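You operate a simulated robot arm through the tools that you are given. There is no shell and no other tool. Be economical: measure what you need, move in short steps, check, and stop when the job is done.

You run a simulated two-armed robot. Do the job below in one go: nothing can be reset, and whatever is moved stays where it is left.

Task
Measure the green bundle from the straw rest and store it by length.
Fine: measure on the length board first; into the drawer marked with its length; shut the drawer, draw the stop back, leave the other bundle.

Only the result counts: the job must be done as asked and must still hold three seconds after the hand-in. Knocking over, shifting, dropping, spilling or breaking anything else fails it.

Robot
Two 7-joint arms with two-finger parallel grippers on one trunk, on a base that drives. Base frame: it is fixed to the floor where the robot stands at the start and does not move with it; the origin is under the middle of the robot, x ahead of it, y to its left, z up. Readings come in m, degrees, newtons and seconds.
The left shoulder is at the start at [0.07, 0.163, 1.395], the right one opposite. With the tool pointing down near the work surface each hand reaches from about 0.1 to 0.82 m from the robot's upright axis, wherever it stands, measured 20 degrees to its own side. Places, roughly: groove of the length board [0.5, 0.2, 0.8]; sliding stop [0.5, 0.5, 0.8]. Payload 3.43 kg a hand.
The tool frame of a hand sits at the grasp point between the pads (the TCP): z along the fingers, y along the line on which they close. The tips reach 0.034 m beyond it. Largest opening 0.128 m; finger width 0.024, thickness 0.012; the body of the gripper, 0.048 by 0.13 m, starts 0.096 m behind the TCP.
Orientation is that of the tool frame in the base frame, as a unit quaternion [w, x, y, z]. With the fingers straight down and closing along the base's y, the tool's x points along the base's -x, its y along +y and its z along -z.

Tools
- The arms move only by the tool drive_tool. It takes "left_motion", "right_motion" or both (then of equal length, played together; a hand with none holds still); each is a list of rows, each a list of 7 numbers: the opening, from 0 (shut) to 1 (fully open), then the shift along the base's x, y, z in units of 50 mm (1.0 is 50 mm), then the turn, a rotation vector about the base's x, y, z in units of 5 degrees (1.0 is 5 degrees). In form: [[jaw, tx, ty, tz, ax, ay, az], ...]. A call has 1 to 20 rows; each row shifts and turns the commanded pose from where the row before left it. A call with a number of a shift or a turn outside -1 to 1 is refused whole. Each row takes 0.2 s and may step no farther than 0.05 m and 8.6 degrees from the row before; otherwise, or with a gripper value out of range, the whole call is refused. A pose out of reach is approached as far as the arm can. The call stops where the force on the tool passes 50 N (or 10 N more than at its start, if that is more) or the arm is blocked; 0.2 s more then pass. Each finger travels about 0.153 m/s and halts on what it meets, pressing with about 33 N; the grip force reading is that of the motor and also rises with nothing between the fingers. The clock runs only during rows and for 0.2 s after the last one: add rows that do not move to give the fingers time. It gives the time, the measured TCP pose, the force on the tool (base axes), the opening and the grip force at its end, in the units of the frame above (readings bear some noise), with the torque about the TCP (base axes, N m) and any sound that the robot's microphone picked up.
- Cameras (640 x 400 px; columns grow to the right, rows downward): "scene" is now at [0.1129, 0.0034, 1.5838]; the picture's right is [0.04, -1.00, 0.00], its down [-0.89, -0.04, -0.45] and it looks along [0.45, 0.02, -0.89] (base axes); focal length 244 px, centre (320, 200). "left" rides on the left gripper at [0.076, 0.011, -0.16] in its tool frame; the picture's right is [-0.15, 0.99, 0.00], its down [-0.88, -0.13, -0.46] and it looks along [-0.45, -0.07, 0.89] (tool axes); focal length 234 px, centre (320, 200). "right" rides on the right gripper at [0.076, -0.011, -0.16] in its tool frame; the picture's right is [0.15, 0.99, 0.00], its down [-0.88, 0.13, -0.46] and it looks along [-0.45, 0.07, 0.89] (tool axes); focal length 234 px, centre (320, 200). There is no depth. A picture from a camera that has moved, and an enlarged one, comes with that camera's place and axes in the base frame and with its lens.
- capture(camera): a new picture of that camera. The clock stands still meanwhile.
- slide_trunk(by): slides the trunk up (or, below 0, down) by that many m; the arms and the scene camera ride with it, the base frame stays. It gives what a move gives, with no picture.
- base_move(legs): drives the robot by 1 to 6 legs, each [ahead, left, turn to the left] in m, m and degrees, along the robot's own axes; the way and the turn of a leg run together, so that a leg with both is an arc; at most 1.5 m and 180 degrees a leg. The arms and the cameras ride along, it lands a little off, and it stops where it bumps. It gives what a move gives.
- pan_tilt(pan, tilt): turns the head with the scene camera to pan (to the left, within 86 degrees either way) and tilt (down, from -29 to 69), counted from straight ahead of the robot. It gives what a move gives.
- enlarge(camera, box): a new picture of the part [left, top, right, bottom] of that camera's present view, enlarged. The clock stands still meanwhile.
- job_done(): hands the job in; it is judged then, once.

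Go step by step. Nothing tells you exact positions but the pictures and the camera data: compare them with the known pose of the tool, close in by small moves and look again before you grip or let go. The budget is 120 turns and 100 pictures, counting those below and the enlarged ones. Unless the task says otherwise, let go and move clear before handing in, and close with one line.

The tools are called after ">>>" by a JSON object that holds its "name" and its "arguments". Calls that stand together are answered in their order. drive_tool: Moves the arms, as the interface text tells. Its arguments: {"type":"object","properties":{"left_motion":{"type":"array","items":{"type":"array","items":{"type":"number"}}},"right_motion":{"type":"array","items":{"type":"array","items":{"type":"number"}}}},"required":[]} The other tools are called the same way: slide_trunk (by) slides the trunk up or down; base_move (legs) drives the base; pan_tilt (pan, tilt) turns the head that bears the scene camera; capture (camera) takes a picture; enlarge (camera, box) takes an enlarged picture of a part of a camera's view; job_done () hands the job in.

At the start:

```text
t: 0.0
left_eef_pos: [0.6995, 0.2579, 1.0434]
left_orientation: [-0.001, 0.0, 1.0, 0.0]
left_ft_force: [-0.4, -0.1, 0.6]
left_moment: [0.02, 0.04, 0.0]
left_opening: 0.1282
left_gripper_force: 0.1
right_eef_pos: [0.5087, -0.3189, 1.0642]
right_orientation: [0.0, 0.001, 1.0, 0.001]
right_ft_force: [0.3, -0.8, 0.1]
right_moment: [-0.02, 0.02, -0.01]
right_opening: 0.1279
right_gripper_force: 0.1
trunk travel left (down, up): [-0.875, 0.065]
robot x, y, heading: [-0.0005, 0.0066, -0.0]
head pan, tilt: [2.4, 63.5]
```

scene: 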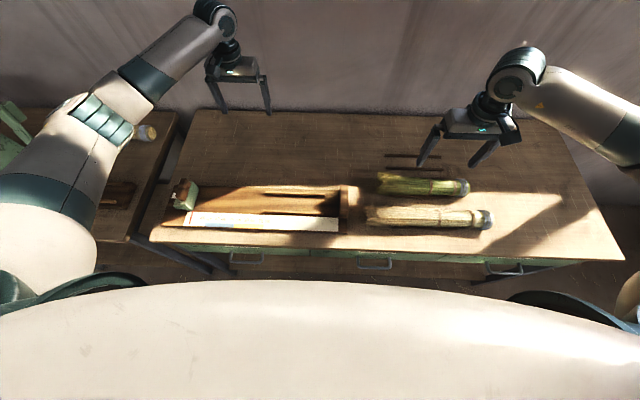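
right: 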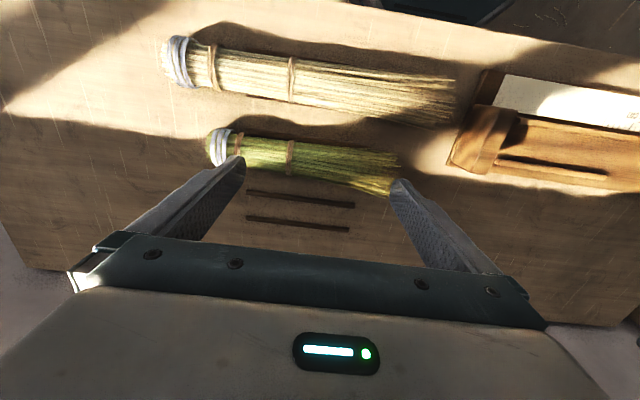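
left: 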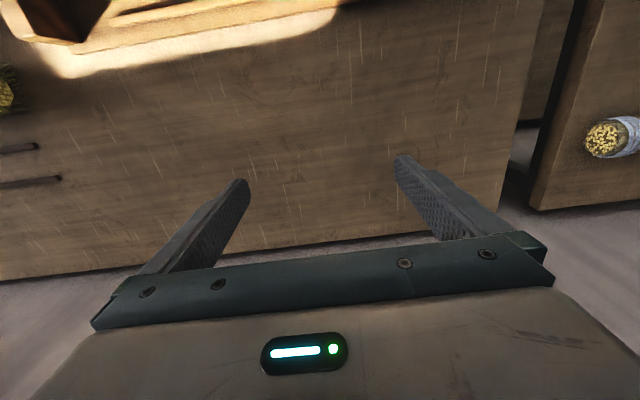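

I see a length board with a groove, scale and sliding stop on the left, two bundles (green and straw) on the right, and drawers under the table. I'll look closer at the board and bundles first.

>>> {"name": "enlarge", "arguments": {"camera": "scene", "box": [140, 160, 360, 290]}}

>>> {"name": "enlarge", "arguments": {"camera": "scene", "box": [330, 140, 540, 280]}}

```text
2.91 times, centred on (250, 225) of scene
camera zoom: at [0.1129, 0.0034, 1.5838], right [0.04, -1.0, 0.0], down [-0.89, -0.04, -0.45], along [0.45, 0.02, -0.89], focal length 710 px, centre (524, 127)
```

zoom: 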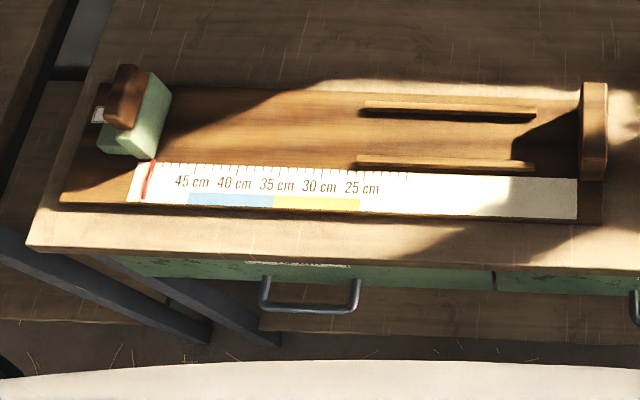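

```text
2.86 times, centred on (435, 210) of scene
camera zoom: at [0.1129, 0.0034, 1.5838], right [0.04, -1.0, 0.0], down [-0.89, -0.04, -0.45], along [0.45, 0.02, -0.89], focal length 698 px, centre (-9, 171)
```

zoom: 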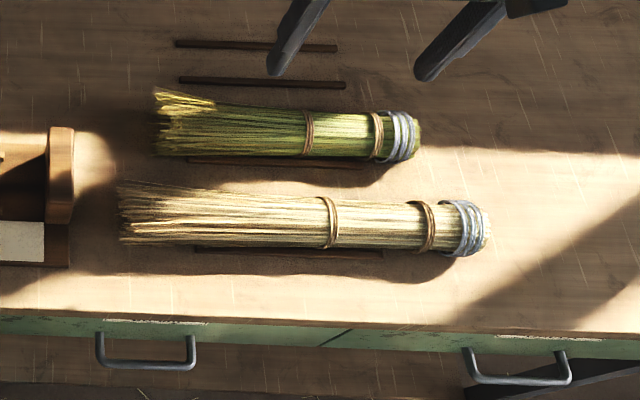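

The board's zero is at the fence near y≈-0.04, with the groove running left; the green bundle lies about x 0.565, y from -0.18 to -0.51. Next I'll back off to see the drawer fronts and their markings.

>>> {"name": "base_move", "arguments": {"legs": [[-0.7, 0, 0]]}}

>>> {"name": "pan_tilt", "arguments": {"pan": 0, "tilt": 40}}

>>> {"name": "capture", "arguments": {"camera": "scene"}}

```text
t: 3.8
left_eef_pos: [0.0043, 0.2585, 1.0425]
left_orientation: [0.0, -0.002, 1.0, 0.001]
left_ft_force: [-0.2, 0.0, 0.0]
left_moment: [0.01, 0.0, 0.03]
left_opening: 0.1283
left_gripper_force: 0.1
right_eef_pos: [-0.1822, -0.3192, 1.064]
right_orientation: [0.0, -0.002, 1.0, 0.001]
right_ft_force: [0.6, -0.8, 0.0]
right_moment: [0.0, 0.0, -0.01]
right_opening: 0.1278
right_gripper_force: 0.0
trunk travel left (down, up): [-0.875, 0.065]
robot x, y, heading: [-0.6958, -0.001, 0.2]
head pan, tilt: [2.4, 63.5]
```

```text
t: 4.7
left_eef_pos: [0.0023, 0.2596, 1.0432]
left_orientation: [0.0, -0.003, 1.0, 0.001]
left_ft_force: [-0.3, -0.1, 0.5]
left_moment: [-0.02, -0.02, 0.0]
left_opening: 0.128
left_gripper_force: 0.0
right_eef_pos: [-0.183, -0.3184, 1.0645]
right_orientation: [0.0, -0.002, 1.0, -0.001]
right_ft_force: [-0.4, -0.1, 0.2]
right_moment: [0.01, -0.03, -0.02]
right_opening: 0.1278
right_gripper_force: 0.1
trunk travel left (down, up): [-0.875, 0.065]
robot x, y, heading: [-0.6933, -0.0048, 0.4]
head pan, tilt: [0.0, 40.0]
```

```text
94 pictures are left
camera scene: at [-0.5587, -0.0006, 1.6144], right [0.01, -1.0, 0.0], down [-0.64, 0.0, -0.77], along [0.77, 0.0, -0.64], focal length 244 px, centre (320, 200)
```

scene: 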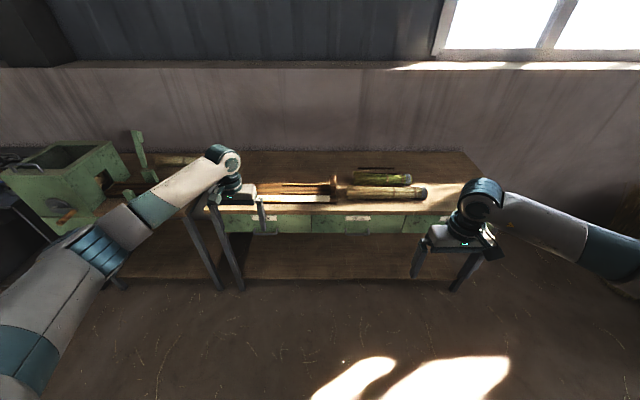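

>>> {"name": "enlarge", "arguments": {"camera": "scene", "box": [210, 160, 370, 260]}}

>>> {"name": "enlarge", "arguments": {"camera": "scene", "box": [330, 160, 490, 260]}}

```text
4.00 times, centred on (290, 210) of scene
camera zoom: at [-0.5587, -0.0006, 1.6144], right [0.01, -1.0, 0.0], down [-0.64, 0.0, -0.77], along [0.77, 0.0, -0.64], focal length 977 px, centre (440, 160)
```

zoom: 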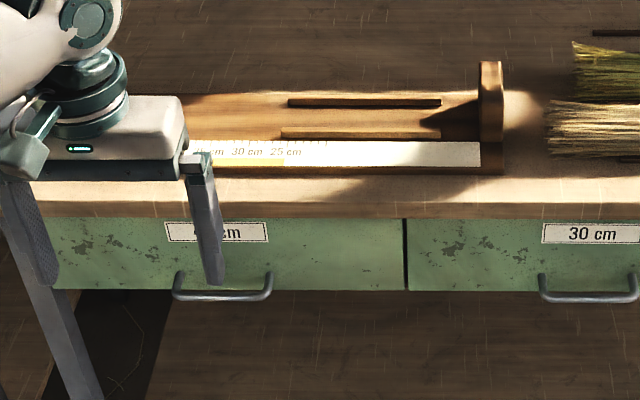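

```text
4.00 times, centred on (410, 210) of scene
camera zoom: at [-0.5587, -0.0006, 1.6144], right [0.01, -1.0, 0.0], down [-0.64, 0.0, -0.77], along [0.77, 0.0, -0.64], focal length 977 px, centre (-40, 160)
```

zoom: 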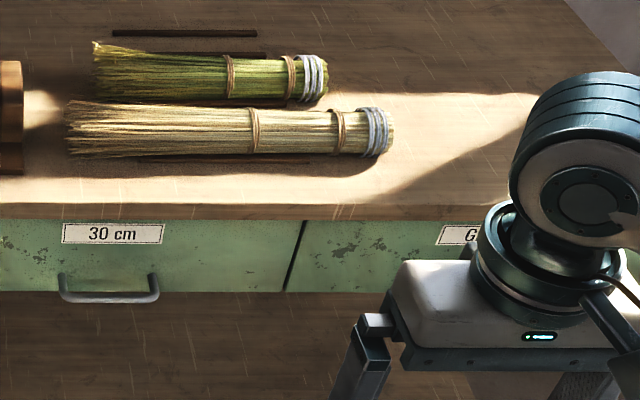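

The drawers read "?? cm" (left), "30 cm" (middle), and "G…" (right). I'll lift the arms out of the line of sight to read the others.

>>> {"name": "drive_tool", "arguments": {"left_motion": [[1, 0, 1, 1, 0, 0, 0], [1, 0, 1, 1, 0, 0, 0], [1, 0, 1, 0, 0, 0, 0], [1, 0, 1, 0, 0, 0, 0]], "right_motion": [[1, 0, -1, 0, 0, 0, 0], [1, 0, -1, 0, 0, 0, 0], [1, 0, -1, 0, 0, 0, 0], [1, 0, -1, 0, 0, 0, 0]]}}

>>> {"name": "enlarge", "arguments": {"camera": "scene", "box": [190, 130, 510, 330]}}

```text
refused: row 1 steps farther than a row can; nothing moved
```

```text
2.00 times, centred on (350, 230) of scene
camera zoom: at [-0.5587, -0.0006, 1.6144], right [0.01, -1.0, 0.0], down [-0.64, 0.0, -0.77], along [0.77, 0.0, -0.64], focal length 488 px, centre (260, 140)
```

zoom: 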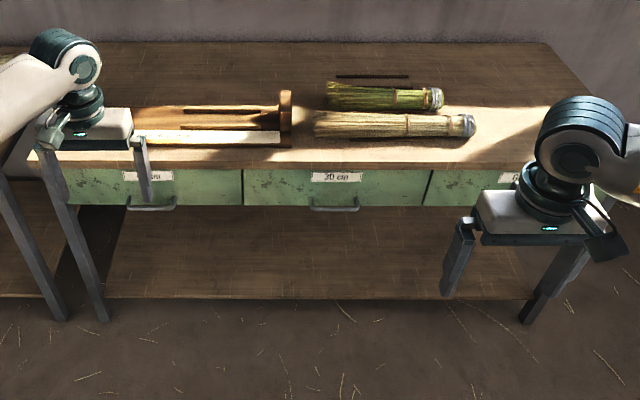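

Total step length must stay within 50 mm, so I'll use single-axis steps.

>>> {"name": "drive_tool", "arguments": {"left_motion": [[1, 0, 1, 0, 0, 0, 0], [1, 0, 1, 0, 0, 0, 0], [1, 0, 1, 0, 0, 0, 0], [1, 0, 0.5, 0, 0, 0, 0]], "right_motion": [[1, 0, -1, 0, 0, 0, 0], [1, 0, -1, 0, 0, 0, 0], [1, 0, -1, 0, 0, 0, 0], [1, 0, -0.5, 0, 0, 0, 0]]}}

>>> {"name": "enlarge", "arguments": {"camera": "scene", "box": [190, 150, 350, 250]}}

>>> {"name": "enlarge", "arguments": {"camera": "scene", "box": [350, 150, 510, 250]}}

```text
t: 5.7
left_eef_pos: [0.0031, 0.4362, 1.0437]
left_orientation: [0.001, -0.002, 1.0, 0.0]
left_ft_force: [0.6, 0.4, 0.3]
left_moment: [0.01, -0.01, 0.0]
left_opening: 0.1282
left_gripper_force: 0.0
right_eef_pos: [-0.1816, -0.4934, 1.0632]
right_orientation: [0.0, -0.004, 1.0, -0.001]
right_ft_force: [-0.1, -0.8, 0.7]
right_moment: [-0.02, -0.02, 0.04]
right_opening: 0.128
right_gripper_force: 0.0
trunk travel left (down, up): [-0.875, 0.065]
robot x, y, heading: [-0.6945, -0.0053, 0.2]
head pan, tilt: [0.0, 40.0]
```

```text
4.00 times, centred on (270, 200) of scene
camera zoom: at [-0.5594, -0.0005, 1.6145], right [0.01, -1.0, 0.0], down [-0.64, 0.0, -0.77], along [0.77, 0.0, -0.64], focal length 977 px, centre (520, 200)
```

zoom: 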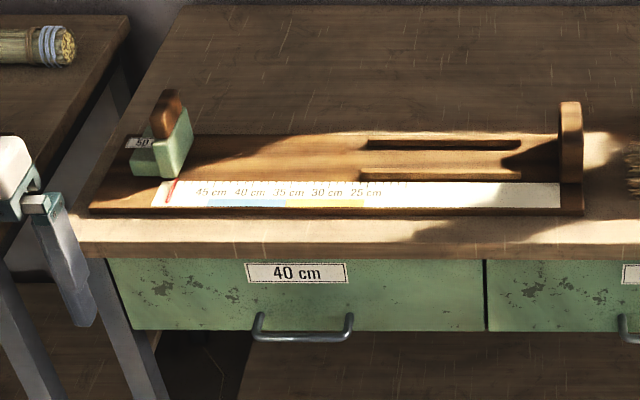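

```text
4.00 times, centred on (430, 200) of scene
camera zoom: at [-0.5594, -0.0005, 1.6145], right [0.01, -1.0, 0.0], down [-0.64, 0.0, -0.77], along [0.77, 0.0, -0.64], focal length 977 px, centre (-120, 200)
```

zoom: 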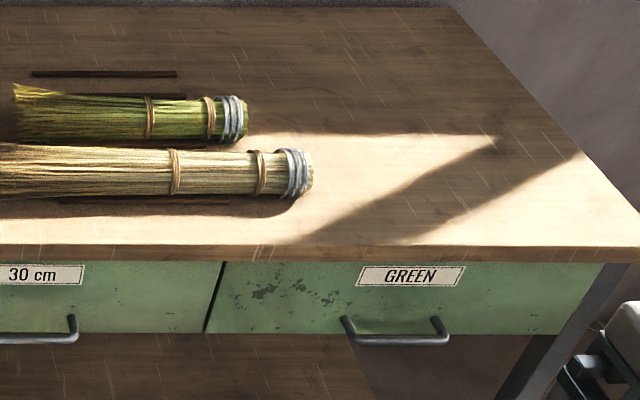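

Drawers: 40 cm (left), 30 cm (middle), and GREEN (right, which isn't a length). The red line on the board looks like the stop's home. I'll drive back up to the table and turn the right hand to close along x over the green bundle.

>>> {"name": "base_move", "arguments": {"legs": [[0.69, 0, 0]]}}

>>> {"name": "drive_tool", "arguments": {"right_motion": [[0.75, 0, 0.4, 0, 0, 0, 1], [0.75, 0, 0.4, 0, 0, 0, 1], [0.75, 0, 0.4, 0, 0, 0, 1], [0.75, 0, 0.4, 0, 0, 0, 1], [0.75, 0, 0.4, 0, 0, 0, 1], [0.75, 0, 0.4, 0, 0, 0, 1], [0.75, 0, 0, 0, 0, 0, 1], [0.75, 0, 0, 0, 0, 0, 1], [0.75, 0, 0, 0, 0, 0, 1], [0.75, 0, 0, 0, 0, 0, 1], [0.75, 0, 0, 0, 0, 0, 1], [0.75, 0, 0, 0, 0, 0, 1], [0.75, 0, 0, 0, 0, 0, 1], [0.75, 0, 0, 0, 0, 0, 1], [0.75, 0, 0, 0, 0, 0, 1], [0.75, 0, 0, 0, 0, 0, 1], [0.75, 0, 0, 0, 0, 0, 1], [0.75, 0, 0, 0, 0, 0, 1]]}}

>>> {"name": "pan_tilt", "arguments": {"pan": 0, "tilt": 60}}

>>> {"name": "capture", "arguments": {"camera": "scene"}}

>>> {"name": "capture", "arguments": {"camera": "right"}}

```text
t: 9.5
left_eef_pos: [0.6913, 0.4395, 1.0438]
left_orientation: [0.0, -0.003, 1.0, 0.0]
left_ft_force: [-0.3, 0.3, 1.1]
left_moment: [-0.02, 0.02, -0.04]
left_opening: 0.1281
left_gripper_force: 0.0
right_eef_pos: [0.5076, -0.4897, 1.0637]
right_orientation: [0.001, -0.003, 1.0, 0.0]
right_ft_force: [-0.5, 1.0, 1.2]
right_moment: [0.02, -0.02, -0.01]
right_opening: 0.1282
right_gripper_force: 0.1
trunk travel left (down, up): [-0.875, 0.065]
robot x, y, heading: [-0.0037, 0.0044, 0.4]
head pan, tilt: [0.0, 40.0]
```

```text
t: 13.3
left_eef_pos: [0.6921, 0.4393, 1.0442]
left_orientation: [0.0, -0.003, 1.0, 0.0]
left_ft_force: [-0.4, -1.2, 0.6]
left_moment: [0.01, -0.02, 0.04]
left_opening: 0.128
left_gripper_force: 0.1
right_eef_pos: [0.5087, -0.338, 1.0617]
right_orientation: [0.005, -0.41, 0.912, 0.011]
right_ft_force: [0.0, -0.2, 0.0]
right_moment: [0.0, -0.02, -0.02]
right_opening: 0.0957
right_gripper_force: 0.0
right hand out of reach, approached as far as the arm can: row 9, 10, 11, 12, 13, 14, 15, 16, 17, 18
trunk travel left (down, up): [-0.875, 0.065]
robot x, y, heading: [-0.0062, 0.0017, 0.2]
head pan, tilt: [0.0, 40.0]
```

```text
t: 14.1
left_eef_pos: [0.692, 0.4391, 1.0432]
left_orientation: [0.0, -0.003, 1.0, -0.001]
left_ft_force: [-0.6, 0.4, -1.0]
left_moment: [0.01, -0.03, 0.01]
left_opening: 0.1278
left_gripper_force: 0.0
right_eef_pos: [0.5104, -0.3365, 1.062]
right_orientation: [0.004, -0.41, 0.912, 0.011]
right_ft_force: [-0.5, 0.5, 0.5]
right_moment: [0.01, 0.0, -0.03]
right_opening: 0.0962
right_gripper_force: 0.0
trunk travel left (down, up): [-0.875, 0.065]
robot x, y, heading: [-0.0045, -0.001, 0.3]
head pan, tilt: [0.0, 60.0]
```

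```text
88 pictures are left
camera scene: at [0.1121, 0.0035, 1.5877], right [0.01, -1.0, 0.0], down [-0.87, -0.01, -0.5], along [0.5, 0.0, -0.87], focal length 244 px, centre (320, 200)
```

scene: 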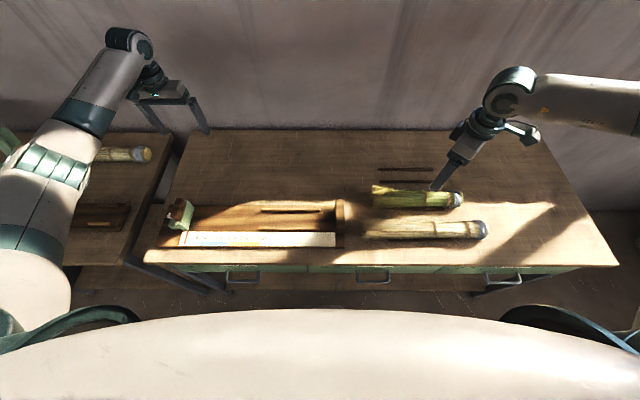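

```text
87 pictures are left
camera right: at [0.4689, -0.4067, 1.2201], right [-0.84, 0.55, 0.01], down [0.49, 0.74, 0.47], along [0.25, 0.4, -0.88], focal length 234 px, centre (320, 200)
```

right: 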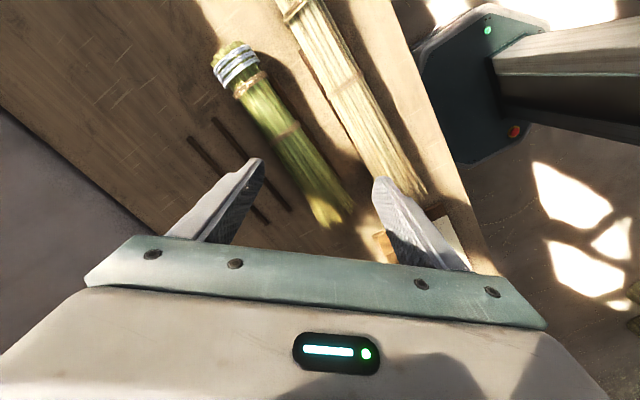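

The wrist hits its limit at about +48°. I'll turn the other way (towards -90°).

>>> {"name": "drive_tool", "arguments": {"right_motion": [[0.75, 0, 0, 0, 0, 0, -1], [0.75, 0, 0, 0, 0, 0, -1], [0.75, 0, 0, 0, 0, 0, -1], [0.75, 0, 0, 0, 0, 0, -1], [0.75, 0, 0, 0, 0, 0, -1], [0.75, 0, 0, 0, 0, 0, -1], [0.75, 0, 0, 0, 0, 0, -1], [0.75, 0, 0, 0, 0, 0, -1], [0.75, 0, 0, 0, 0, 0, -1], [0.75, 0, 0, 0, 0, 0, -1], [0.75, 0, 0, 0, 0, 0, -1], [0.75, 0, 0, 0, 0, 0, -1], [0.75, 0, 0, 0, 0, 0, -1], [0.75, 0, 0, 0, 0, 0, -1], [0.75, 0, 0, 0, 0, 0, -1], [0.75, 0, 0, 0, 0, 0, -1], [0.75, 0, 0, 0, 0, 0, -1], [0.75, 0, 0, 0, 0, 0, -1]]}}

```text
t: 17.9
left_eef_pos: [0.6916, 0.4383, 1.0427]
left_orientation: [0.001, -0.002, 1.0, 0.001]
left_ft_force: [0.2, 0.1, 0.1]
left_moment: [-0.01, -0.04, 0.01]
left_opening: 0.1278
left_gripper_force: 0.1
right_eef_pos: [0.5095, -0.3379, 1.0615]
right_orientation: [0.011, 0.355, 0.935, 0.004]
right_ft_force: [-0.6, -0.7, 0.6]
right_moment: [0.01, 0.02, 0.02]
right_opening: 0.096
right_gripper_force: 0.1
trunk travel left (down, up): [-0.875, 0.065]
robot x, y, heading: [-0.0068, 0.0037, 0.5]
head pan, tilt: [0.0, 60.0]
```

Now at -42°, and the turn continues freely; I'll do the remaining 48°.

>>> {"name": "drive_tool", "arguments": {"right_motion": [[0.75, 0, 0, 0, 0, 0, -1], [0.75, 0, 0, 0, 0, 0, -1], [0.75, 0, 0, 0, 0, 0, -1], [0.75, 0, 0, 0, 0, 0, -1], [0.75, 0, 0, 0, 0, 0, -1], [0.75, 0, 0, 0, 0, 0, -1], [0.75, 0, 0, 0, 0, 0, -1], [0.75, 0, 0, 0, 0, 0, -1], [0.75, 0, 0, 0, 0, 0, -1], [0.75, 0, 0, 0, 0, 0, -0.7]]}}

>>> {"name": "capture", "arguments": {"camera": "right"}}

```text
t: 20.1
left_eef_pos: [0.6927, 0.4394, 1.0426]
left_orientation: [0.0, -0.003, 1.0, -0.001]
left_ft_force: [0.2, 0.1, -0.4]
left_moment: [0.02, -0.01, 0.04]
left_opening: 0.1281
left_gripper_force: 0.0
right_eef_pos: [0.5094, -0.3366, 1.0632]
right_orientation: [0.011, 0.708, 0.706, -0.001]
right_ft_force: [-0.3, -0.3, -0.5]
right_moment: [0.06, 0.0, 0.01]
right_opening: 0.0961
right_gripper_force: 0.0
trunk travel left (down, up): [-0.875, 0.065]
robot x, y, heading: [-0.004, 0.0064, 0.4]
head pan, tilt: [0.0, 60.0]
```

```text
86 pictures are left
camera right: at [0.4971, -0.2602, 1.2202], right [0.99, 0.15, 0.01], down [0.12, -0.87, 0.47], along [0.08, -0.47, -0.88], focal length 234 px, centre (320, 200)
```

right: 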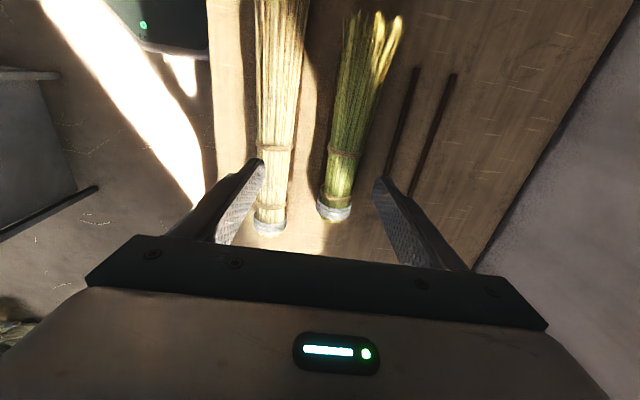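

The wrist is at -90° now. The green axis is at x≈0.560 with the tie at y≈-0.372. I'll move above it and descend part way, then look again.

>>> {"name": "drive_tool", "arguments": {"right_motion": [[0.75, 0.9, 0, 0, 0, 0, 0], [0.75, 0.12, -0.2, -0.9, 0, 0, 0], [0.75, 0, 0, -0.9, 0, 0, 0], [0.75, 0, 0, -0.9, 0, 0, 0]]}}

>>> {"name": "capture", "arguments": {"camera": "right"}}

>>> {"name": "enlarge", "arguments": {"camera": "scene", "box": [340, 150, 500, 250]}}

```text
t: 21.1
left_eef_pos: [0.6928, 0.4394, 1.042]
left_orientation: [-0.001, -0.002, 1.0, 0.001]
left_ft_force: [0.4, 0.9, -0.4]
left_moment: [-0.02, 0.03, 0.02]
left_opening: 0.128
left_gripper_force: 0.2
right_eef_pos: [0.5611, -0.3484, 0.9255]
right_orientation: [0.011, 0.707, 0.707, -0.001]
right_ft_force: [1.1, 0.2, -0.2]
right_moment: [-0.02, 0.02, 0.03]
right_opening: 0.0961
right_gripper_force: 0.0
trunk travel left (down, up): [-0.875, 0.065]
robot x, y, heading: [-0.0051, 0.0032, 0.4]
head pan, tilt: [0.0, 60.0]
```

```text
85 pictures are left
camera right: at [0.548, -0.2705, 1.0841], right [0.99, 0.15, 0.01], down [0.12, -0.87, 0.47], along [0.08, -0.47, -0.88], focal length 234 px, centre (320, 200)
```

right: 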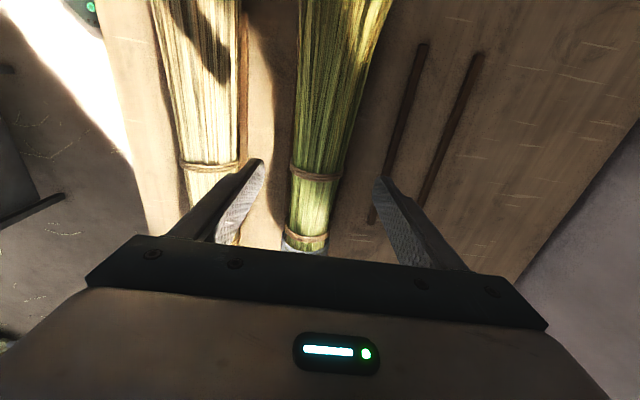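

```text
4.00 times, centred on (420, 200) of scene
camera zoom: at [0.1134, 0.0038, 1.5876], right [0.01, -1.0, 0.0], down [-0.87, -0.01, -0.5], along [0.5, 0.0, -0.87], focal length 977 px, centre (-80, 200)
```

zoom: 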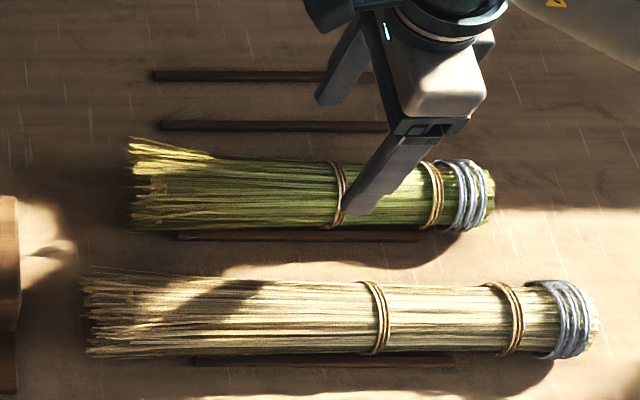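

The fingers straddle the green bundle just left of the tie and clear of the straw one. I'll descend and close.

>>> {"name": "drive_tool", "arguments": {"right_motion": [[0.75, 0, 0, -0.8, 0, 0, 0], [0.75, 0, 0, -0.8, 0, 0, 0], [0.75, 0, 0, 0, 0, 0, 0]]}}

>>> {"name": "capture", "arguments": {"camera": "right"}}

>>> {"name": "enlarge", "arguments": {"camera": "scene", "box": [340, 150, 500, 250]}}

```text
t: 21.9
left_eef_pos: [0.6915, 0.4383, 1.0433]
left_orientation: [0.0, -0.003, 1.0, 0.001]
left_ft_force: [-0.5, -0.1, -0.8]
left_moment: [-0.03, 0.0, -0.01]
left_opening: 0.1281
left_gripper_force: 0.0
right_eef_pos: [0.5602, -0.3484, 0.8476]
right_orientation: [0.012, 0.707, 0.707, -0.001]
right_ft_force: [0.8, 0.4, 0.9]
right_moment: [0.01, -0.03, 0.02]
right_opening: 0.0957
right_gripper_force: 0.0
trunk travel left (down, up): [-0.875, 0.065]
robot x, y, heading: [-0.0016, 0.0055, 0.3]
head pan, tilt: [0.0, 60.0]
```

```text
83 pictures are left
camera right: at [0.5473, -0.2701, 1.0063], right [0.99, 0.15, 0.01], down [0.12, -0.87, 0.47], along [0.08, -0.47, -0.88], focal length 234 px, centre (320, 200)
```

right: 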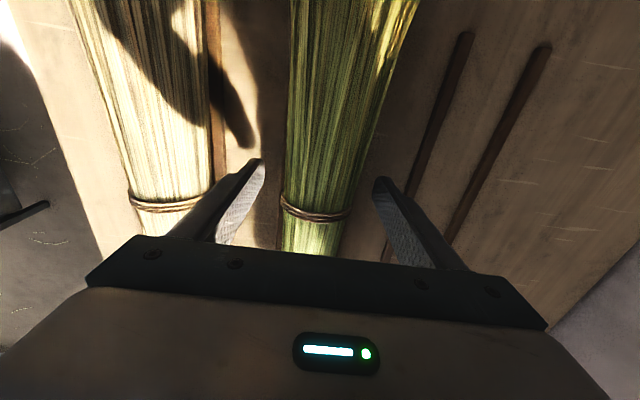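

```text
4.00 times, centred on (420, 200) of scene
camera zoom: at [0.1111, 0.0034, 1.5878], right [0.01, -1.0, 0.0], down [-0.87, -0.01, -0.5], along [0.5, 0.0, -0.87], focal length 977 px, centre (-80, 200)
```

zoom: 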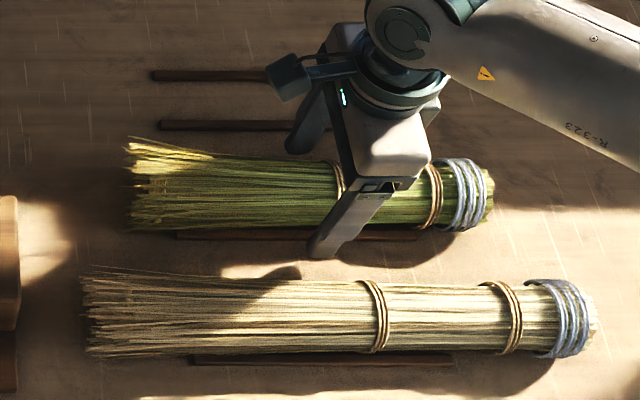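

Good straddle. I'll close and lift a little.

>>> {"name": "drive_tool", "arguments": {"right_motion": [[0.2, 0, 0, 0, 0, 0, 0], [0.2, 0, 0, 0, 0, 0, 0], [0.2, 0, 0, 0, 0, 0, 0], [0.2, 0, 0, 0.4, 0, 0, 0], [0.2, 0, 0, 0.6, 0, 0, 0], [0.2, 0, 0, 0, 0, 0, 0]]}}

>>> {"name": "capture", "arguments": {"camera": "right"}}

>>> {"name": "capture", "arguments": {"camera": "scene"}}

```text
t: 23.3
left_eef_pos: [0.6925, 0.4393, 1.0428]
left_orientation: [-0.001, -0.003, 1.0, 0.0]
left_ft_force: [-0.1, 0.9, -0.1]
left_moment: [-0.01, 0.02, -0.02]
left_opening: 0.1281
left_gripper_force: 0.1
right_eef_pos: [0.5629, -0.3462, 0.897]
right_orientation: [0.011, 0.707, 0.707, -0.001]
right_ft_force: [0.4, 0.4, 0.1]
right_moment: [0.0, 0.0, -0.01]
right_opening: 0.0255
right_gripper_force: 0.0
trunk travel left (down, up): [-0.875, 0.065]
robot x, y, heading: [-0.0055, 0.0037, 0.2]
head pan, tilt: [0.0, 60.0]
```

```text
81 pictures are left
camera right: at [0.5504, -0.2692, 1.0548], right [0.99, 0.15, 0.01], down [0.12, -0.87, 0.47], along [0.08, -0.47, -0.88], focal length 234 px, centre (320, 200)
```

right: 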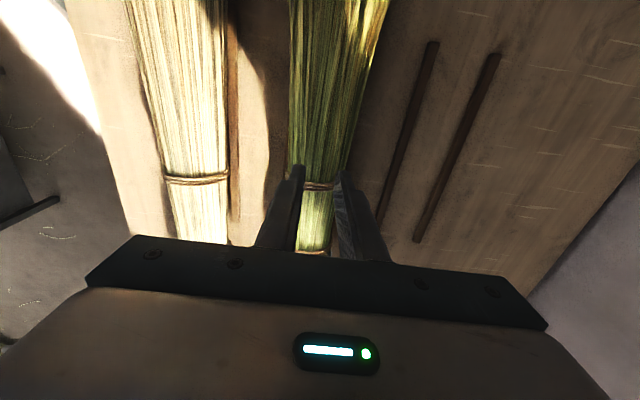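

```text
80 pictures are left
camera scene: at [0.1123, 0.0033, 1.5877], right [0.01, -1.0, 0.0], down [-0.87, -0.01, -0.5], along [0.5, 0.0, -0.87], focal length 244 px, centre (320, 200)
```

scene: 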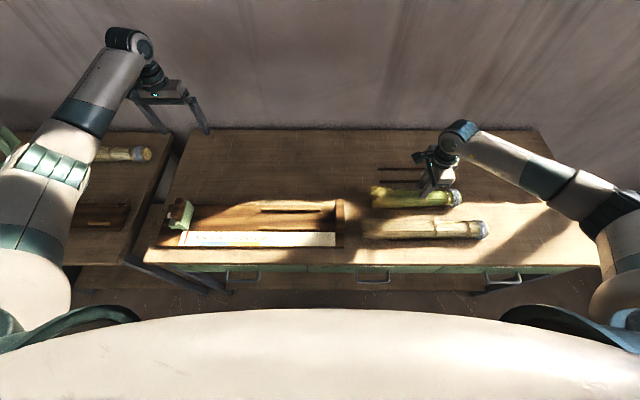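

The fingers reached the commanded 0.0255 without resistance and the bundle stayed on the table, so I gripped too high or not tight enough. I'll reopen, go slightly lower and close fully without lifting.

>>> {"name": "drive_tool", "arguments": {"right_motion": [[0.75, 0, 0, 0, 0, 0, 0], [0.75, 0, 0, 0, 0, 0, 0], [0.75, 0, 0, -0.6, 0, 0, 0], [0.75, -0.04, 0, -0.54, 0, 0, 0], [0.75, 0, 0, 0, 0, 0, 0], [0, 0, 0, 0, 0, 0, 0], [0, 0, 0, 0, 0, 0, 0], [0, 0, 0, 0, 0, 0, 0], [0, 0, 0, 0, 0, 0, 0]]}}

>>> {"name": "enlarge", "arguments": {"camera": "scene", "box": [340, 150, 500, 250]}}

>>> {"name": "capture", "arguments": {"camera": "right"}}

```text
t: 25.3
left_eef_pos: [0.687, 0.4388, 1.0454]
left_orientation: [0.001, -0.003, 1.0, 0.0]
left_ft_force: [-0.9, -0.3, -0.2]
left_moment: [0.02, 0.0, 0.0]
left_opening: 0.1279
left_gripper_force: 0.1
right_eef_pos: [0.5506, -0.3476, 0.8409]
right_orientation: [0.009, 0.707, 0.707, -0.003]
right_ft_force: [-42.0, 2.1, 3.8]
right_moment: [0.53, 1.52, -0.16]
right_opening: 0.052
right_gripper_force: 32.8
trunk travel left (down, up): [-0.875, 0.065]
robot x, y, heading: [-0.0026, -0.0001, 0.3]
head pan, tilt: [0.0, 60.0]
```

```text
4.00 times, centred on (420, 200) of scene
camera zoom: at [0.1049, 0.0038, 1.5881], right [0.01, -1.0, 0.0], down [-0.86, 0.0, -0.5], along [0.5, 0.0, -0.86], focal length 977 px, centre (-80, 200)
```

zoom: 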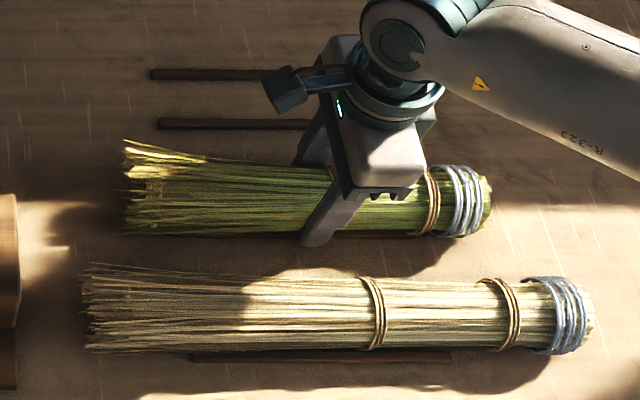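

```text
78 pictures are left
camera right: at [0.5394, -0.2698, 0.9992], right [0.99, 0.15, 0.01], down [0.13, -0.87, 0.47], along [0.07, -0.47, -0.88], focal length 234 px, centre (320, 200)
```

right: 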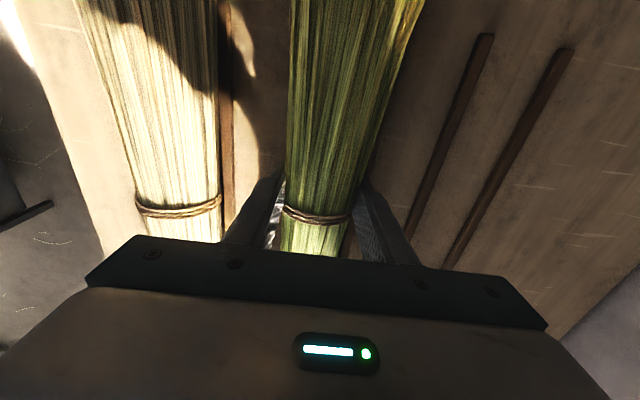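

The bundle is now gripped (opening 52 mm, 33 N). The side force comes from the near fingertip resting on the rest strip. I'll lift gently.

>>> {"name": "drive_tool", "arguments": {"right_motion": [[0, 0, 0, 0.2, 0, 0, 0], [0, 0, 0, 0.3, 0, 0, 0], [0, 0, 0, 0.5, 0, 0, 0], [0, 0, 0, 0.5, 0, 0, 0], [0, 0, 0, 0, 0, 0, 0]]}}

>>> {"name": "capture", "arguments": {"camera": "right"}}

>>> {"name": "enlarge", "arguments": {"camera": "scene", "box": [340, 150, 500, 250]}}

```text
t: 26.5
left_eef_pos: [0.6916, 0.4388, 1.0434]
left_orientation: [0.0, -0.003, 1.0, 0.0]
left_ft_force: [1.0, -0.6, 0.2]
left_moment: [-0.02, -0.02, -0.01]
left_opening: 0.1282
left_gripper_force: 0.0
right_eef_pos: [0.5588, -0.3496, 0.9157]
right_orientation: [0.011, 0.707, 0.707, 0.0]
right_ft_force: [-0.4, -0.6, -1.2]
right_moment: [-0.03, 0.02, -0.02]
right_opening: 0.0517
right_gripper_force: 33.0
trunk travel left (down, up): [-0.875, 0.065]
robot x, y, heading: [-0.004, 0.0071, 0.4]
head pan, tilt: [0.0, 60.0]
```

```text
77 pictures are left
camera right: at [0.5459, -0.2721, 1.0737], right [0.99, 0.15, 0.01], down [0.12, -0.87, 0.47], along [0.08, -0.47, -0.88], focal length 234 px, centre (320, 200)
```

right: 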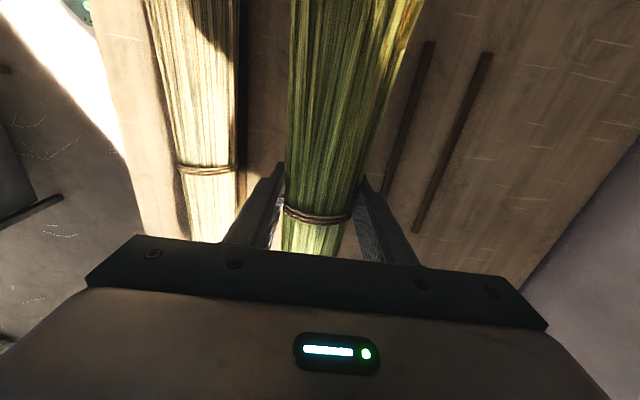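

```text
4.00 times, centred on (420, 200) of scene
camera zoom: at [0.1114, 0.0033, 1.5877], right [0.01, -1.0, 0.0], down [-0.87, -0.01, -0.5], along [0.5, 0.0, -0.87], focal length 977 px, centre (-80, 200)
```

zoom: 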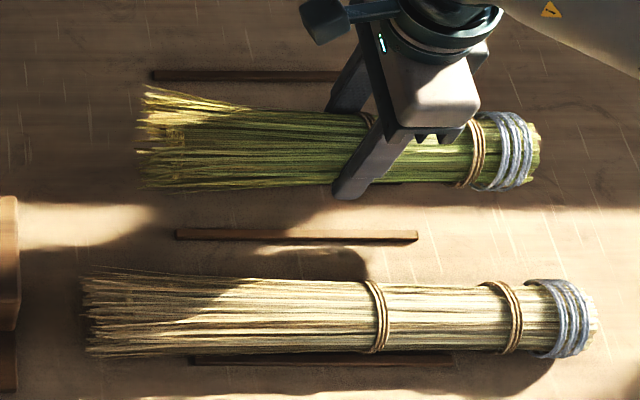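

The bundle is held level; its head end is about 0.164 m right of the TCP and the whole is about 0.33 m long. Now I'll look closely at the board for groove and fence geometry.

>>> {"name": "enlarge", "arguments": {"camera": "scene", "box": [240, 180, 368, 260]}}

>>> {"name": "enlarge", "arguments": {"camera": "scene", "box": [140, 180, 268, 260]}}

```text
5.00 times, centred on (304, 220) of scene
camera zoom: at [0.1114, 0.0033, 1.5877], right [0.01, -1.0, 0.0], down [-0.87, -0.01, -0.5], along [0.5, 0.0, -0.87], focal length 1221 px, centre (400, 100)
```

zoom: 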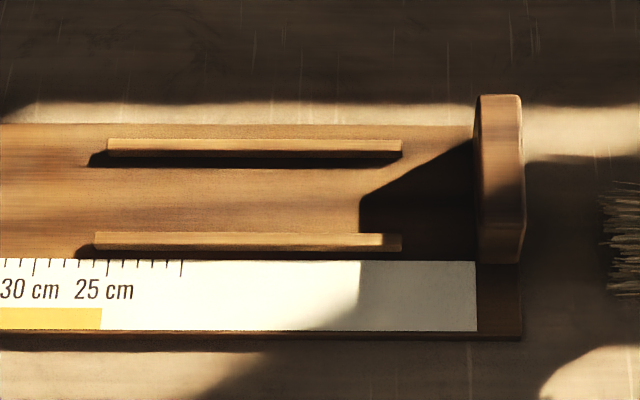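

```text
5.00 times, centred on (204, 220) of scene
camera zoom: at [0.1114, 0.0033, 1.5877], right [0.01, -1.0, 0.0], down [-0.87, -0.01, -0.5], along [0.5, 0.0, -0.87], focal length 1221 px, centre (900, 100)
```

zoom: 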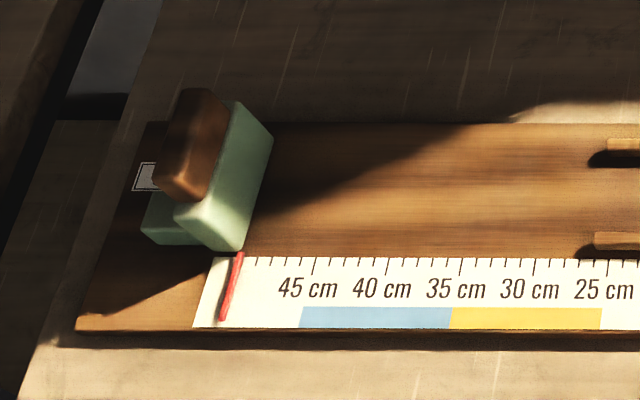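

Scale zero (fence face) is at y≈-0.049, the groove axis at x≈0.477, and the rails are about 8 mm high. Next I'll raise the bundle and carry it over the groove, high enough to clear the fence.

>>> {"name": "drive_tool", "arguments": {"right_motion": [[0, 0, 0, 0.8, 0, 0, 0], [0, 0, 0, 0.8, 0, 0, 0], [0, -0.16, 0.95, 0, 0, 0, 0], [0, -0.16, 0.95, 0, 0, 0, 0], [0, -0.16, 0.95, 0, 0, 0, 0], [0, -0.16, 0.95, 0, 0, 0, 0], [0, -0.16, 0.95, 0, 0, 0, 0], [0, -0.16, 0.95, 0, 0, 0, 0], [0, -0.16, 0.95, 0, 0, 0, 0], [0, -0.16, 0.95, 0, 0, 0, 0], [0, -0.16, 0.95, 0, 0, 0, 0], [0, -0.16, 0.95, 0, 0, 0, 0], [0, 0, 0, 0, 0, 0, 0]]}}

>>> {"name": "capture", "arguments": {"camera": "scene"}}

>>> {"name": "capture", "arguments": {"camera": "right"}}

```text
t: 29.3
left_eef_pos: [0.693, 0.4377, 1.0428]
left_orientation: [0.0, -0.002, 1.0, 0.002]
left_ft_force: [-0.4, -0.5, 0.1]
left_moment: [0.0, -0.01, -0.01]
left_opening: 0.1279
left_gripper_force: 0.0
right_eef_pos: [0.4761, 0.126, 0.9938]
right_orientation: [0.012, 0.707, 0.707, -0.001]
right_ft_force: [-0.2, 0.0, -0.4]
right_moment: [0.05, 0.0, 0.01]
right_opening: 0.0513
right_gripper_force: 33.3
trunk travel left (down, up): [-0.875, 0.065]
robot x, y, heading: [-0.0082, 0.0042, 0.3]
head pan, tilt: [0.0, 60.0]
```

```text
73 pictures are left
camera scene: at [0.1121, 0.002, 1.5877], right [0.01, -1.0, 0.0], down [-0.87, 0.0, -0.5], along [0.5, 0.0, -0.87], focal length 244 px, centre (320, 200)
```

scene: 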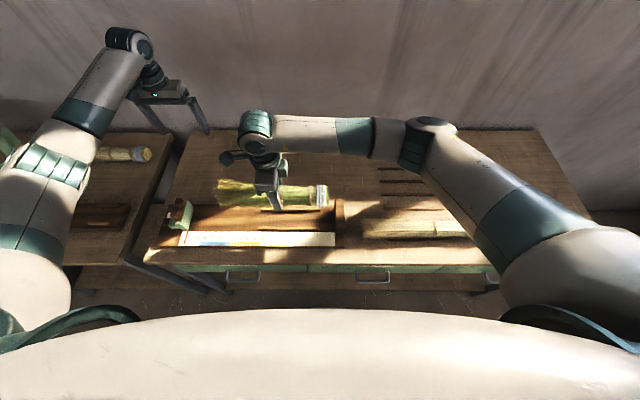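

```text
72 pictures are left
camera right: at [0.4635, 0.2031, 1.1532], right [0.99, 0.15, 0.01], down [0.12, -0.87, 0.47], along [0.08, -0.47, -0.88], focal length 234 px, centre (320, 200)
```

right: 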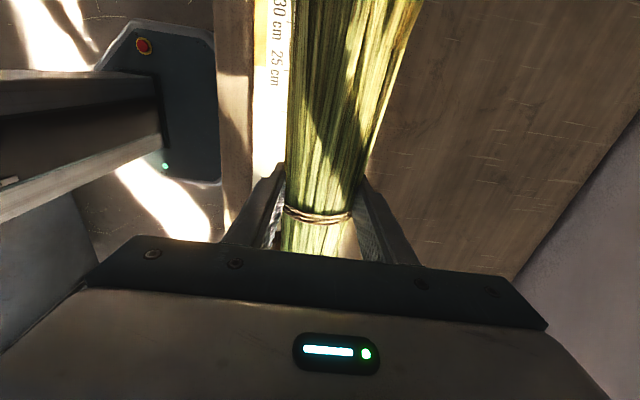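

Over the groove now. I'll descend to about z 0.89 and check the alignment.

>>> {"name": "drive_tool", "arguments": {"right_motion": [[0, 0, 0, -0.8, 0, 0, 0], [0, 0, 0, -0.8, 0, 0, 0], [0, 0, 0, -0.5, 0, 0, 0], [0, 0, 0, 0, 0, 0, 0]]}}

>>> {"name": "enlarge", "arguments": {"camera": "scene", "box": [200, 160, 360, 260]}}

```text
t: 30.3
left_eef_pos: [0.692, 0.4397, 1.0431]
left_orientation: [0.0, -0.003, 1.0, 0.0]
left_ft_force: [-0.9, -1.0, 0.9]
left_moment: [0.0, 0.0, 0.01]
left_opening: 0.1279
left_gripper_force: 0.1
right_eef_pos: [0.4764, 0.1273, 0.8883]
right_orientation: [0.011, 0.707, 0.707, 0.0]
right_ft_force: [0.5, 0.3, -0.4]
right_moment: [0.02, 0.02, 0.02]
right_opening: 0.0517
right_gripper_force: 33.1
trunk travel left (down, up): [-0.875, 0.065]
robot x, y, heading: [-0.0105, 0.0024, 0.1]
head pan, tilt: [0.0, 60.0]
```

```text
4.00 times, centred on (280, 210) of scene
camera zoom: at [0.1121, 0.0038, 1.5877], right [0.01, -1.0, 0.0], down [-0.87, -0.01, -0.5], along [0.5, 0.0, -0.87], focal length 977 px, centre (480, 160)
```

zoom: 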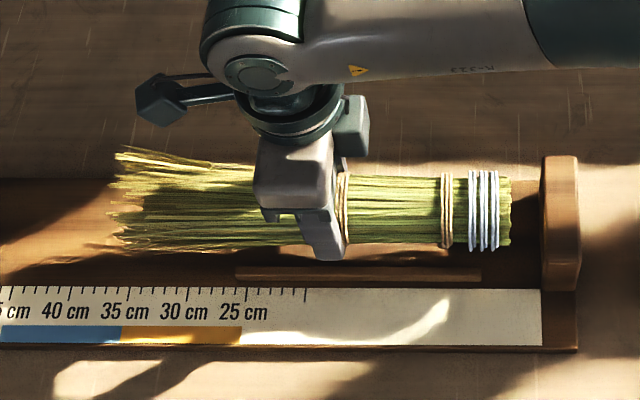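

The gap to the fence is about 2.5 cm, so I'll shift 20 mm right and lower gently into the groove.

>>> {"name": "drive_tool", "arguments": {"right_motion": [[0, 0, -0.4, 0, 0, 0, 0], [0, 0, 0, -0.3, 0, 0, 0], [0, 0, 0, -0.2, 0, 0, 0], [0, 0, 0, 0, 0, 0, 0]]}}

>>> {"name": "enlarge", "arguments": {"camera": "scene", "box": [200, 160, 360, 260]}}

```text
t: 31.3
left_eef_pos: [0.6923, 0.4387, 1.0428]
left_orientation: [0.0, -0.003, 1.0, -0.001]
left_ft_force: [-0.3, 0.8, -0.2]
left_moment: [0.02, -0.02, 0.02]
left_opening: 0.1281
left_gripper_force: 0.1
right_eef_pos: [0.477, 0.1071, 0.8632]
right_orientation: [0.011, 0.707, 0.707, -0.001]
right_ft_force: [0.4, 0.2, -0.1]
right_moment: [0.01, 0.01, -0.01]
right_opening: 0.0514
right_gripper_force: 32.9
trunk travel left (down, up): [-0.875, 0.065]
robot x, y, heading: [-0.0041, 0.0006, 0.1]
head pan, tilt: [0.0, 60.0]
```

```text
4.00 times, centred on (280, 210) of scene
camera zoom: at [0.112, 0.0029, 1.5877], right [0.01, -1.0, 0.0], down [-0.87, 0.0, -0.5], along [0.5, 0.0, -0.87], focal length 977 px, centre (480, 160)
```

zoom: 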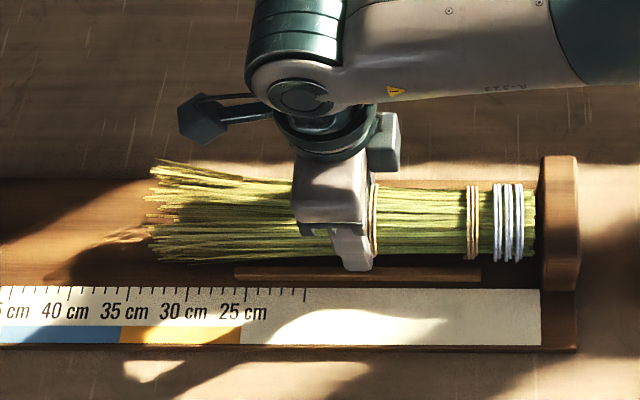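

The head is almost at the fence. I'll lower a few millimetres at a time, watching the force.

>>> {"name": "drive_tool", "arguments": {"right_motion": [[0, 0, 0, -0.1, 0, 0, 0], [0, 0, 0, -0.06, 0, 0, 0], [0, 0, 0, 0, 0, 0, 0]]}}

```text
t: 32.1
left_eef_pos: [0.692, 0.4384, 1.0442]
left_orientation: [0.0, -0.003, 1.0, 0.0]
left_ft_force: [-0.2, 0.2, -0.1]
left_moment: [0.02, -0.01, 0.04]
left_opening: 0.1279
left_gripper_force: 0.0
right_eef_pos: [0.4779, 0.1067, 0.8596]
right_orientation: [0.011, 0.707, 0.707, 0.001]
right_ft_force: [0.9, -3.0, 14.9]
right_moment: [0.1, 0.51, 0.06]
right_opening: 0.0517
right_gripper_force: 32.8
trunk travel left (down, up): [-0.875, 0.065]
robot x, y, heading: [-0.0016, -0.0007, 0.5]
head pan, tilt: [0.0, 60.0]
```

Contact from below (15 N). I'll ease up slightly and slide towards the fence until it touches.

>>> {"name": "drive_tool", "arguments": {"right_motion": [[0, 0, -0.1, 0.03, 0, 0, 0], [0, 0, -0.06, 0, 0, 0, 0], [0, 0, 0, 0, 0, 0, 0]]}}

>>> {"name": "enlarge", "arguments": {"camera": "scene", "box": [200, 160, 360, 260]}}

```text
t: 32.9
left_eef_pos: [0.6907, 0.4406, 1.043]
left_orientation: [0.0, -0.003, 1.0, 0.0]
left_ft_force: [0.4, 0.4, 0.1]
left_moment: [0.04, 0.01, 0.01]
left_opening: 0.1281
left_gripper_force: 0.0
right_eef_pos: [0.4773, 0.1004, 0.8585]
right_orientation: [0.011, 0.706, 0.708, -0.001]
right_ft_force: [-1.8, 10.4, 14.8]
right_moment: [0.55, 0.53, -0.3]
right_opening: 0.0515
right_gripper_force: 33.5
trunk travel left (down, up): [-0.875, 0.065]
robot x, y, heading: [-0.0015, 0.0044, 0.5]
head pan, tilt: [0.0, 60.0]
```

```text
4.00 times, centred on (280, 210) of scene
camera zoom: at [0.1108, 0.0049, 1.5879], right [0.01, -1.0, 0.0], down [-0.87, -0.01, -0.5], along [0.5, 0.0, -0.87], focal length 977 px, centre (480, 160)
```

zoom: 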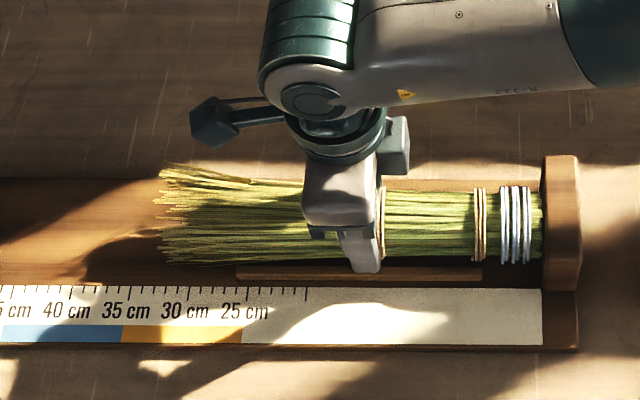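

It touches the fence (10 N in y). I'll release and lift the right hand away, high and to the right.

>>> {"name": "drive_tool", "arguments": {"right_motion": [[0.6, 0, 0, 0, 0, 0, 0], [0.6, 0, 0, 0, 0, 0, 0], [0.65, 0, 0, 0.3, 0, 0, 0], [0.65, 0, 0, 0.9, 0, 0, 0], [0.65, 0, 0, 0.9, 0, 0, 0], [0.65, 0, 0, 0.9, 0, 0, 0], [0.65, 0, -1, 0, 0, 0, 0], [0.65, 0, -1, 0, 0, 0, 0], [0.65, 0, -1, 0, 0, 0, 0], [0.65, 0, -1, 0, 0, 0, 0], [0.65, 0, -1, 0, 0, 0, 0]]}}

>>> {"name": "enlarge", "arguments": {"camera": "scene", "box": [150, 150, 374, 290]}}

```text
t: 35.3
left_eef_pos: [0.6907, 0.4376, 1.0445]
left_orientation: [-0.001, -0.002, 1.0, 0.0]
left_ft_force: [-0.4, -0.3, -0.5]
left_moment: [0.01, 0.02, 0.03]
left_opening: 0.1277
left_gripper_force: 0.1
right_eef_pos: [0.4781, -0.1549, 1.01]
right_orientation: [0.012, 0.706, 0.708, 0.0]
right_ft_force: [-0.4, 0.0, 0.0]
right_moment: [0.02, -0.03, -0.01]
right_opening: 0.0832
right_gripper_force: 0.0
trunk travel left (down, up): [-0.875, 0.065]
robot x, y, heading: [-0.004, -0.0015, 0.4]
head pan, tilt: [0.0, 60.0]
```

```text
2.86 times, centred on (262, 220) of scene
camera zoom: at [0.1107, 0.0005, 1.5878], right [0.01, -1.0, 0.0], down [-0.87, 0.0, -0.5], along [0.5, 0.0, -0.87], focal length 698 px, centre (486, 143)
```

zoom: 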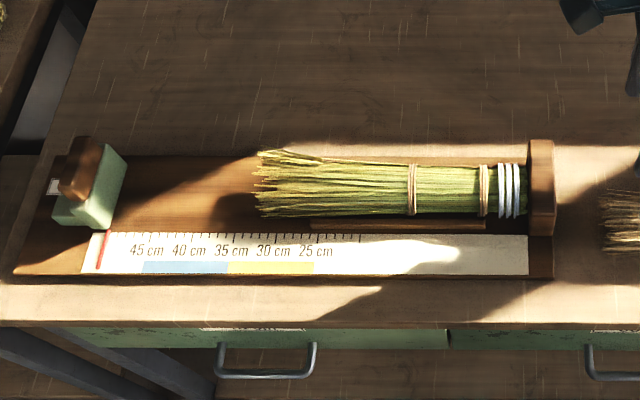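

The bundle sits in the groove against the fence; a first estimate is about 32–33 cm. Now I'll bring the left hand above the stop and look at its handle.

>>> {"name": "drive_tool", "arguments": {"left_motion": [[0.6, -0.9, 0, 0, 0, 0, 0], [0.6, -0.9, 0, 0, 0, 0, 0], [0.6, -0.9, 0, 0, 0, 0, 0], [0.6, -0.9, 0, 0, 0, 0, 0], [0.6, 0, 0.6, 0, 0, 0, 0], [0.6, 0, 0, 0, 0, 0, 0]]}}

>>> {"name": "capture", "arguments": {"camera": "left"}}

>>> {"name": "capture", "arguments": {"camera": "scene"}}

```text
t: 36.7
left_eef_pos: [0.5147, 0.4701, 1.0436]
left_orientation: [0.0, -0.002, 1.0, 0.0]
left_ft_force: [-0.7, 0.1, -0.1]
left_moment: [-0.03, 0.05, 0.01]
left_opening: 0.0768
left_gripper_force: 0.0
right_eef_pos: [0.4796, -0.1522, 1.0099]
right_orientation: [0.011, 0.707, 0.708, -0.002]
right_ft_force: [0.2, 0.3, 0.1]
right_moment: [0.0, 0.0, 0.01]
right_opening: 0.0833
right_gripper_force: 0.1
trunk travel left (down, up): [-0.875, 0.065]
robot x, y, heading: [-0.005, -0.0002, 0.4]
head pan, tilt: [0.0, 60.0]
```

```text
67 pictures are left
camera left: at [0.4369, 0.4806, 1.2027], right [0.14, 0.99, 0.0], down [0.88, -0.13, 0.46], along [0.45, -0.06, -0.89], focal length 234 px, centre (320, 200)
```

left: 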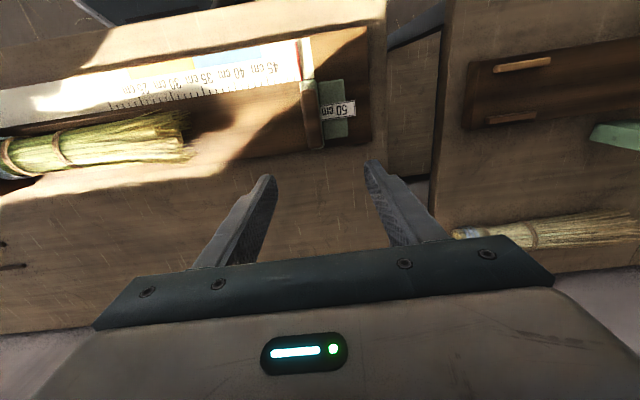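

```text
66 pictures are left
camera scene: at [0.1128, 0.0032, 1.5876], right [0.01, -1.0, 0.0], down [-0.87, -0.01, -0.5], along [0.5, 0.0, -0.87], focal length 244 px, centre (320, 200)
```

scene: 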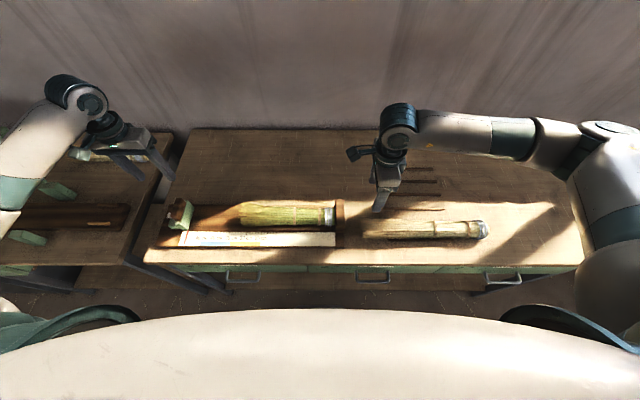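

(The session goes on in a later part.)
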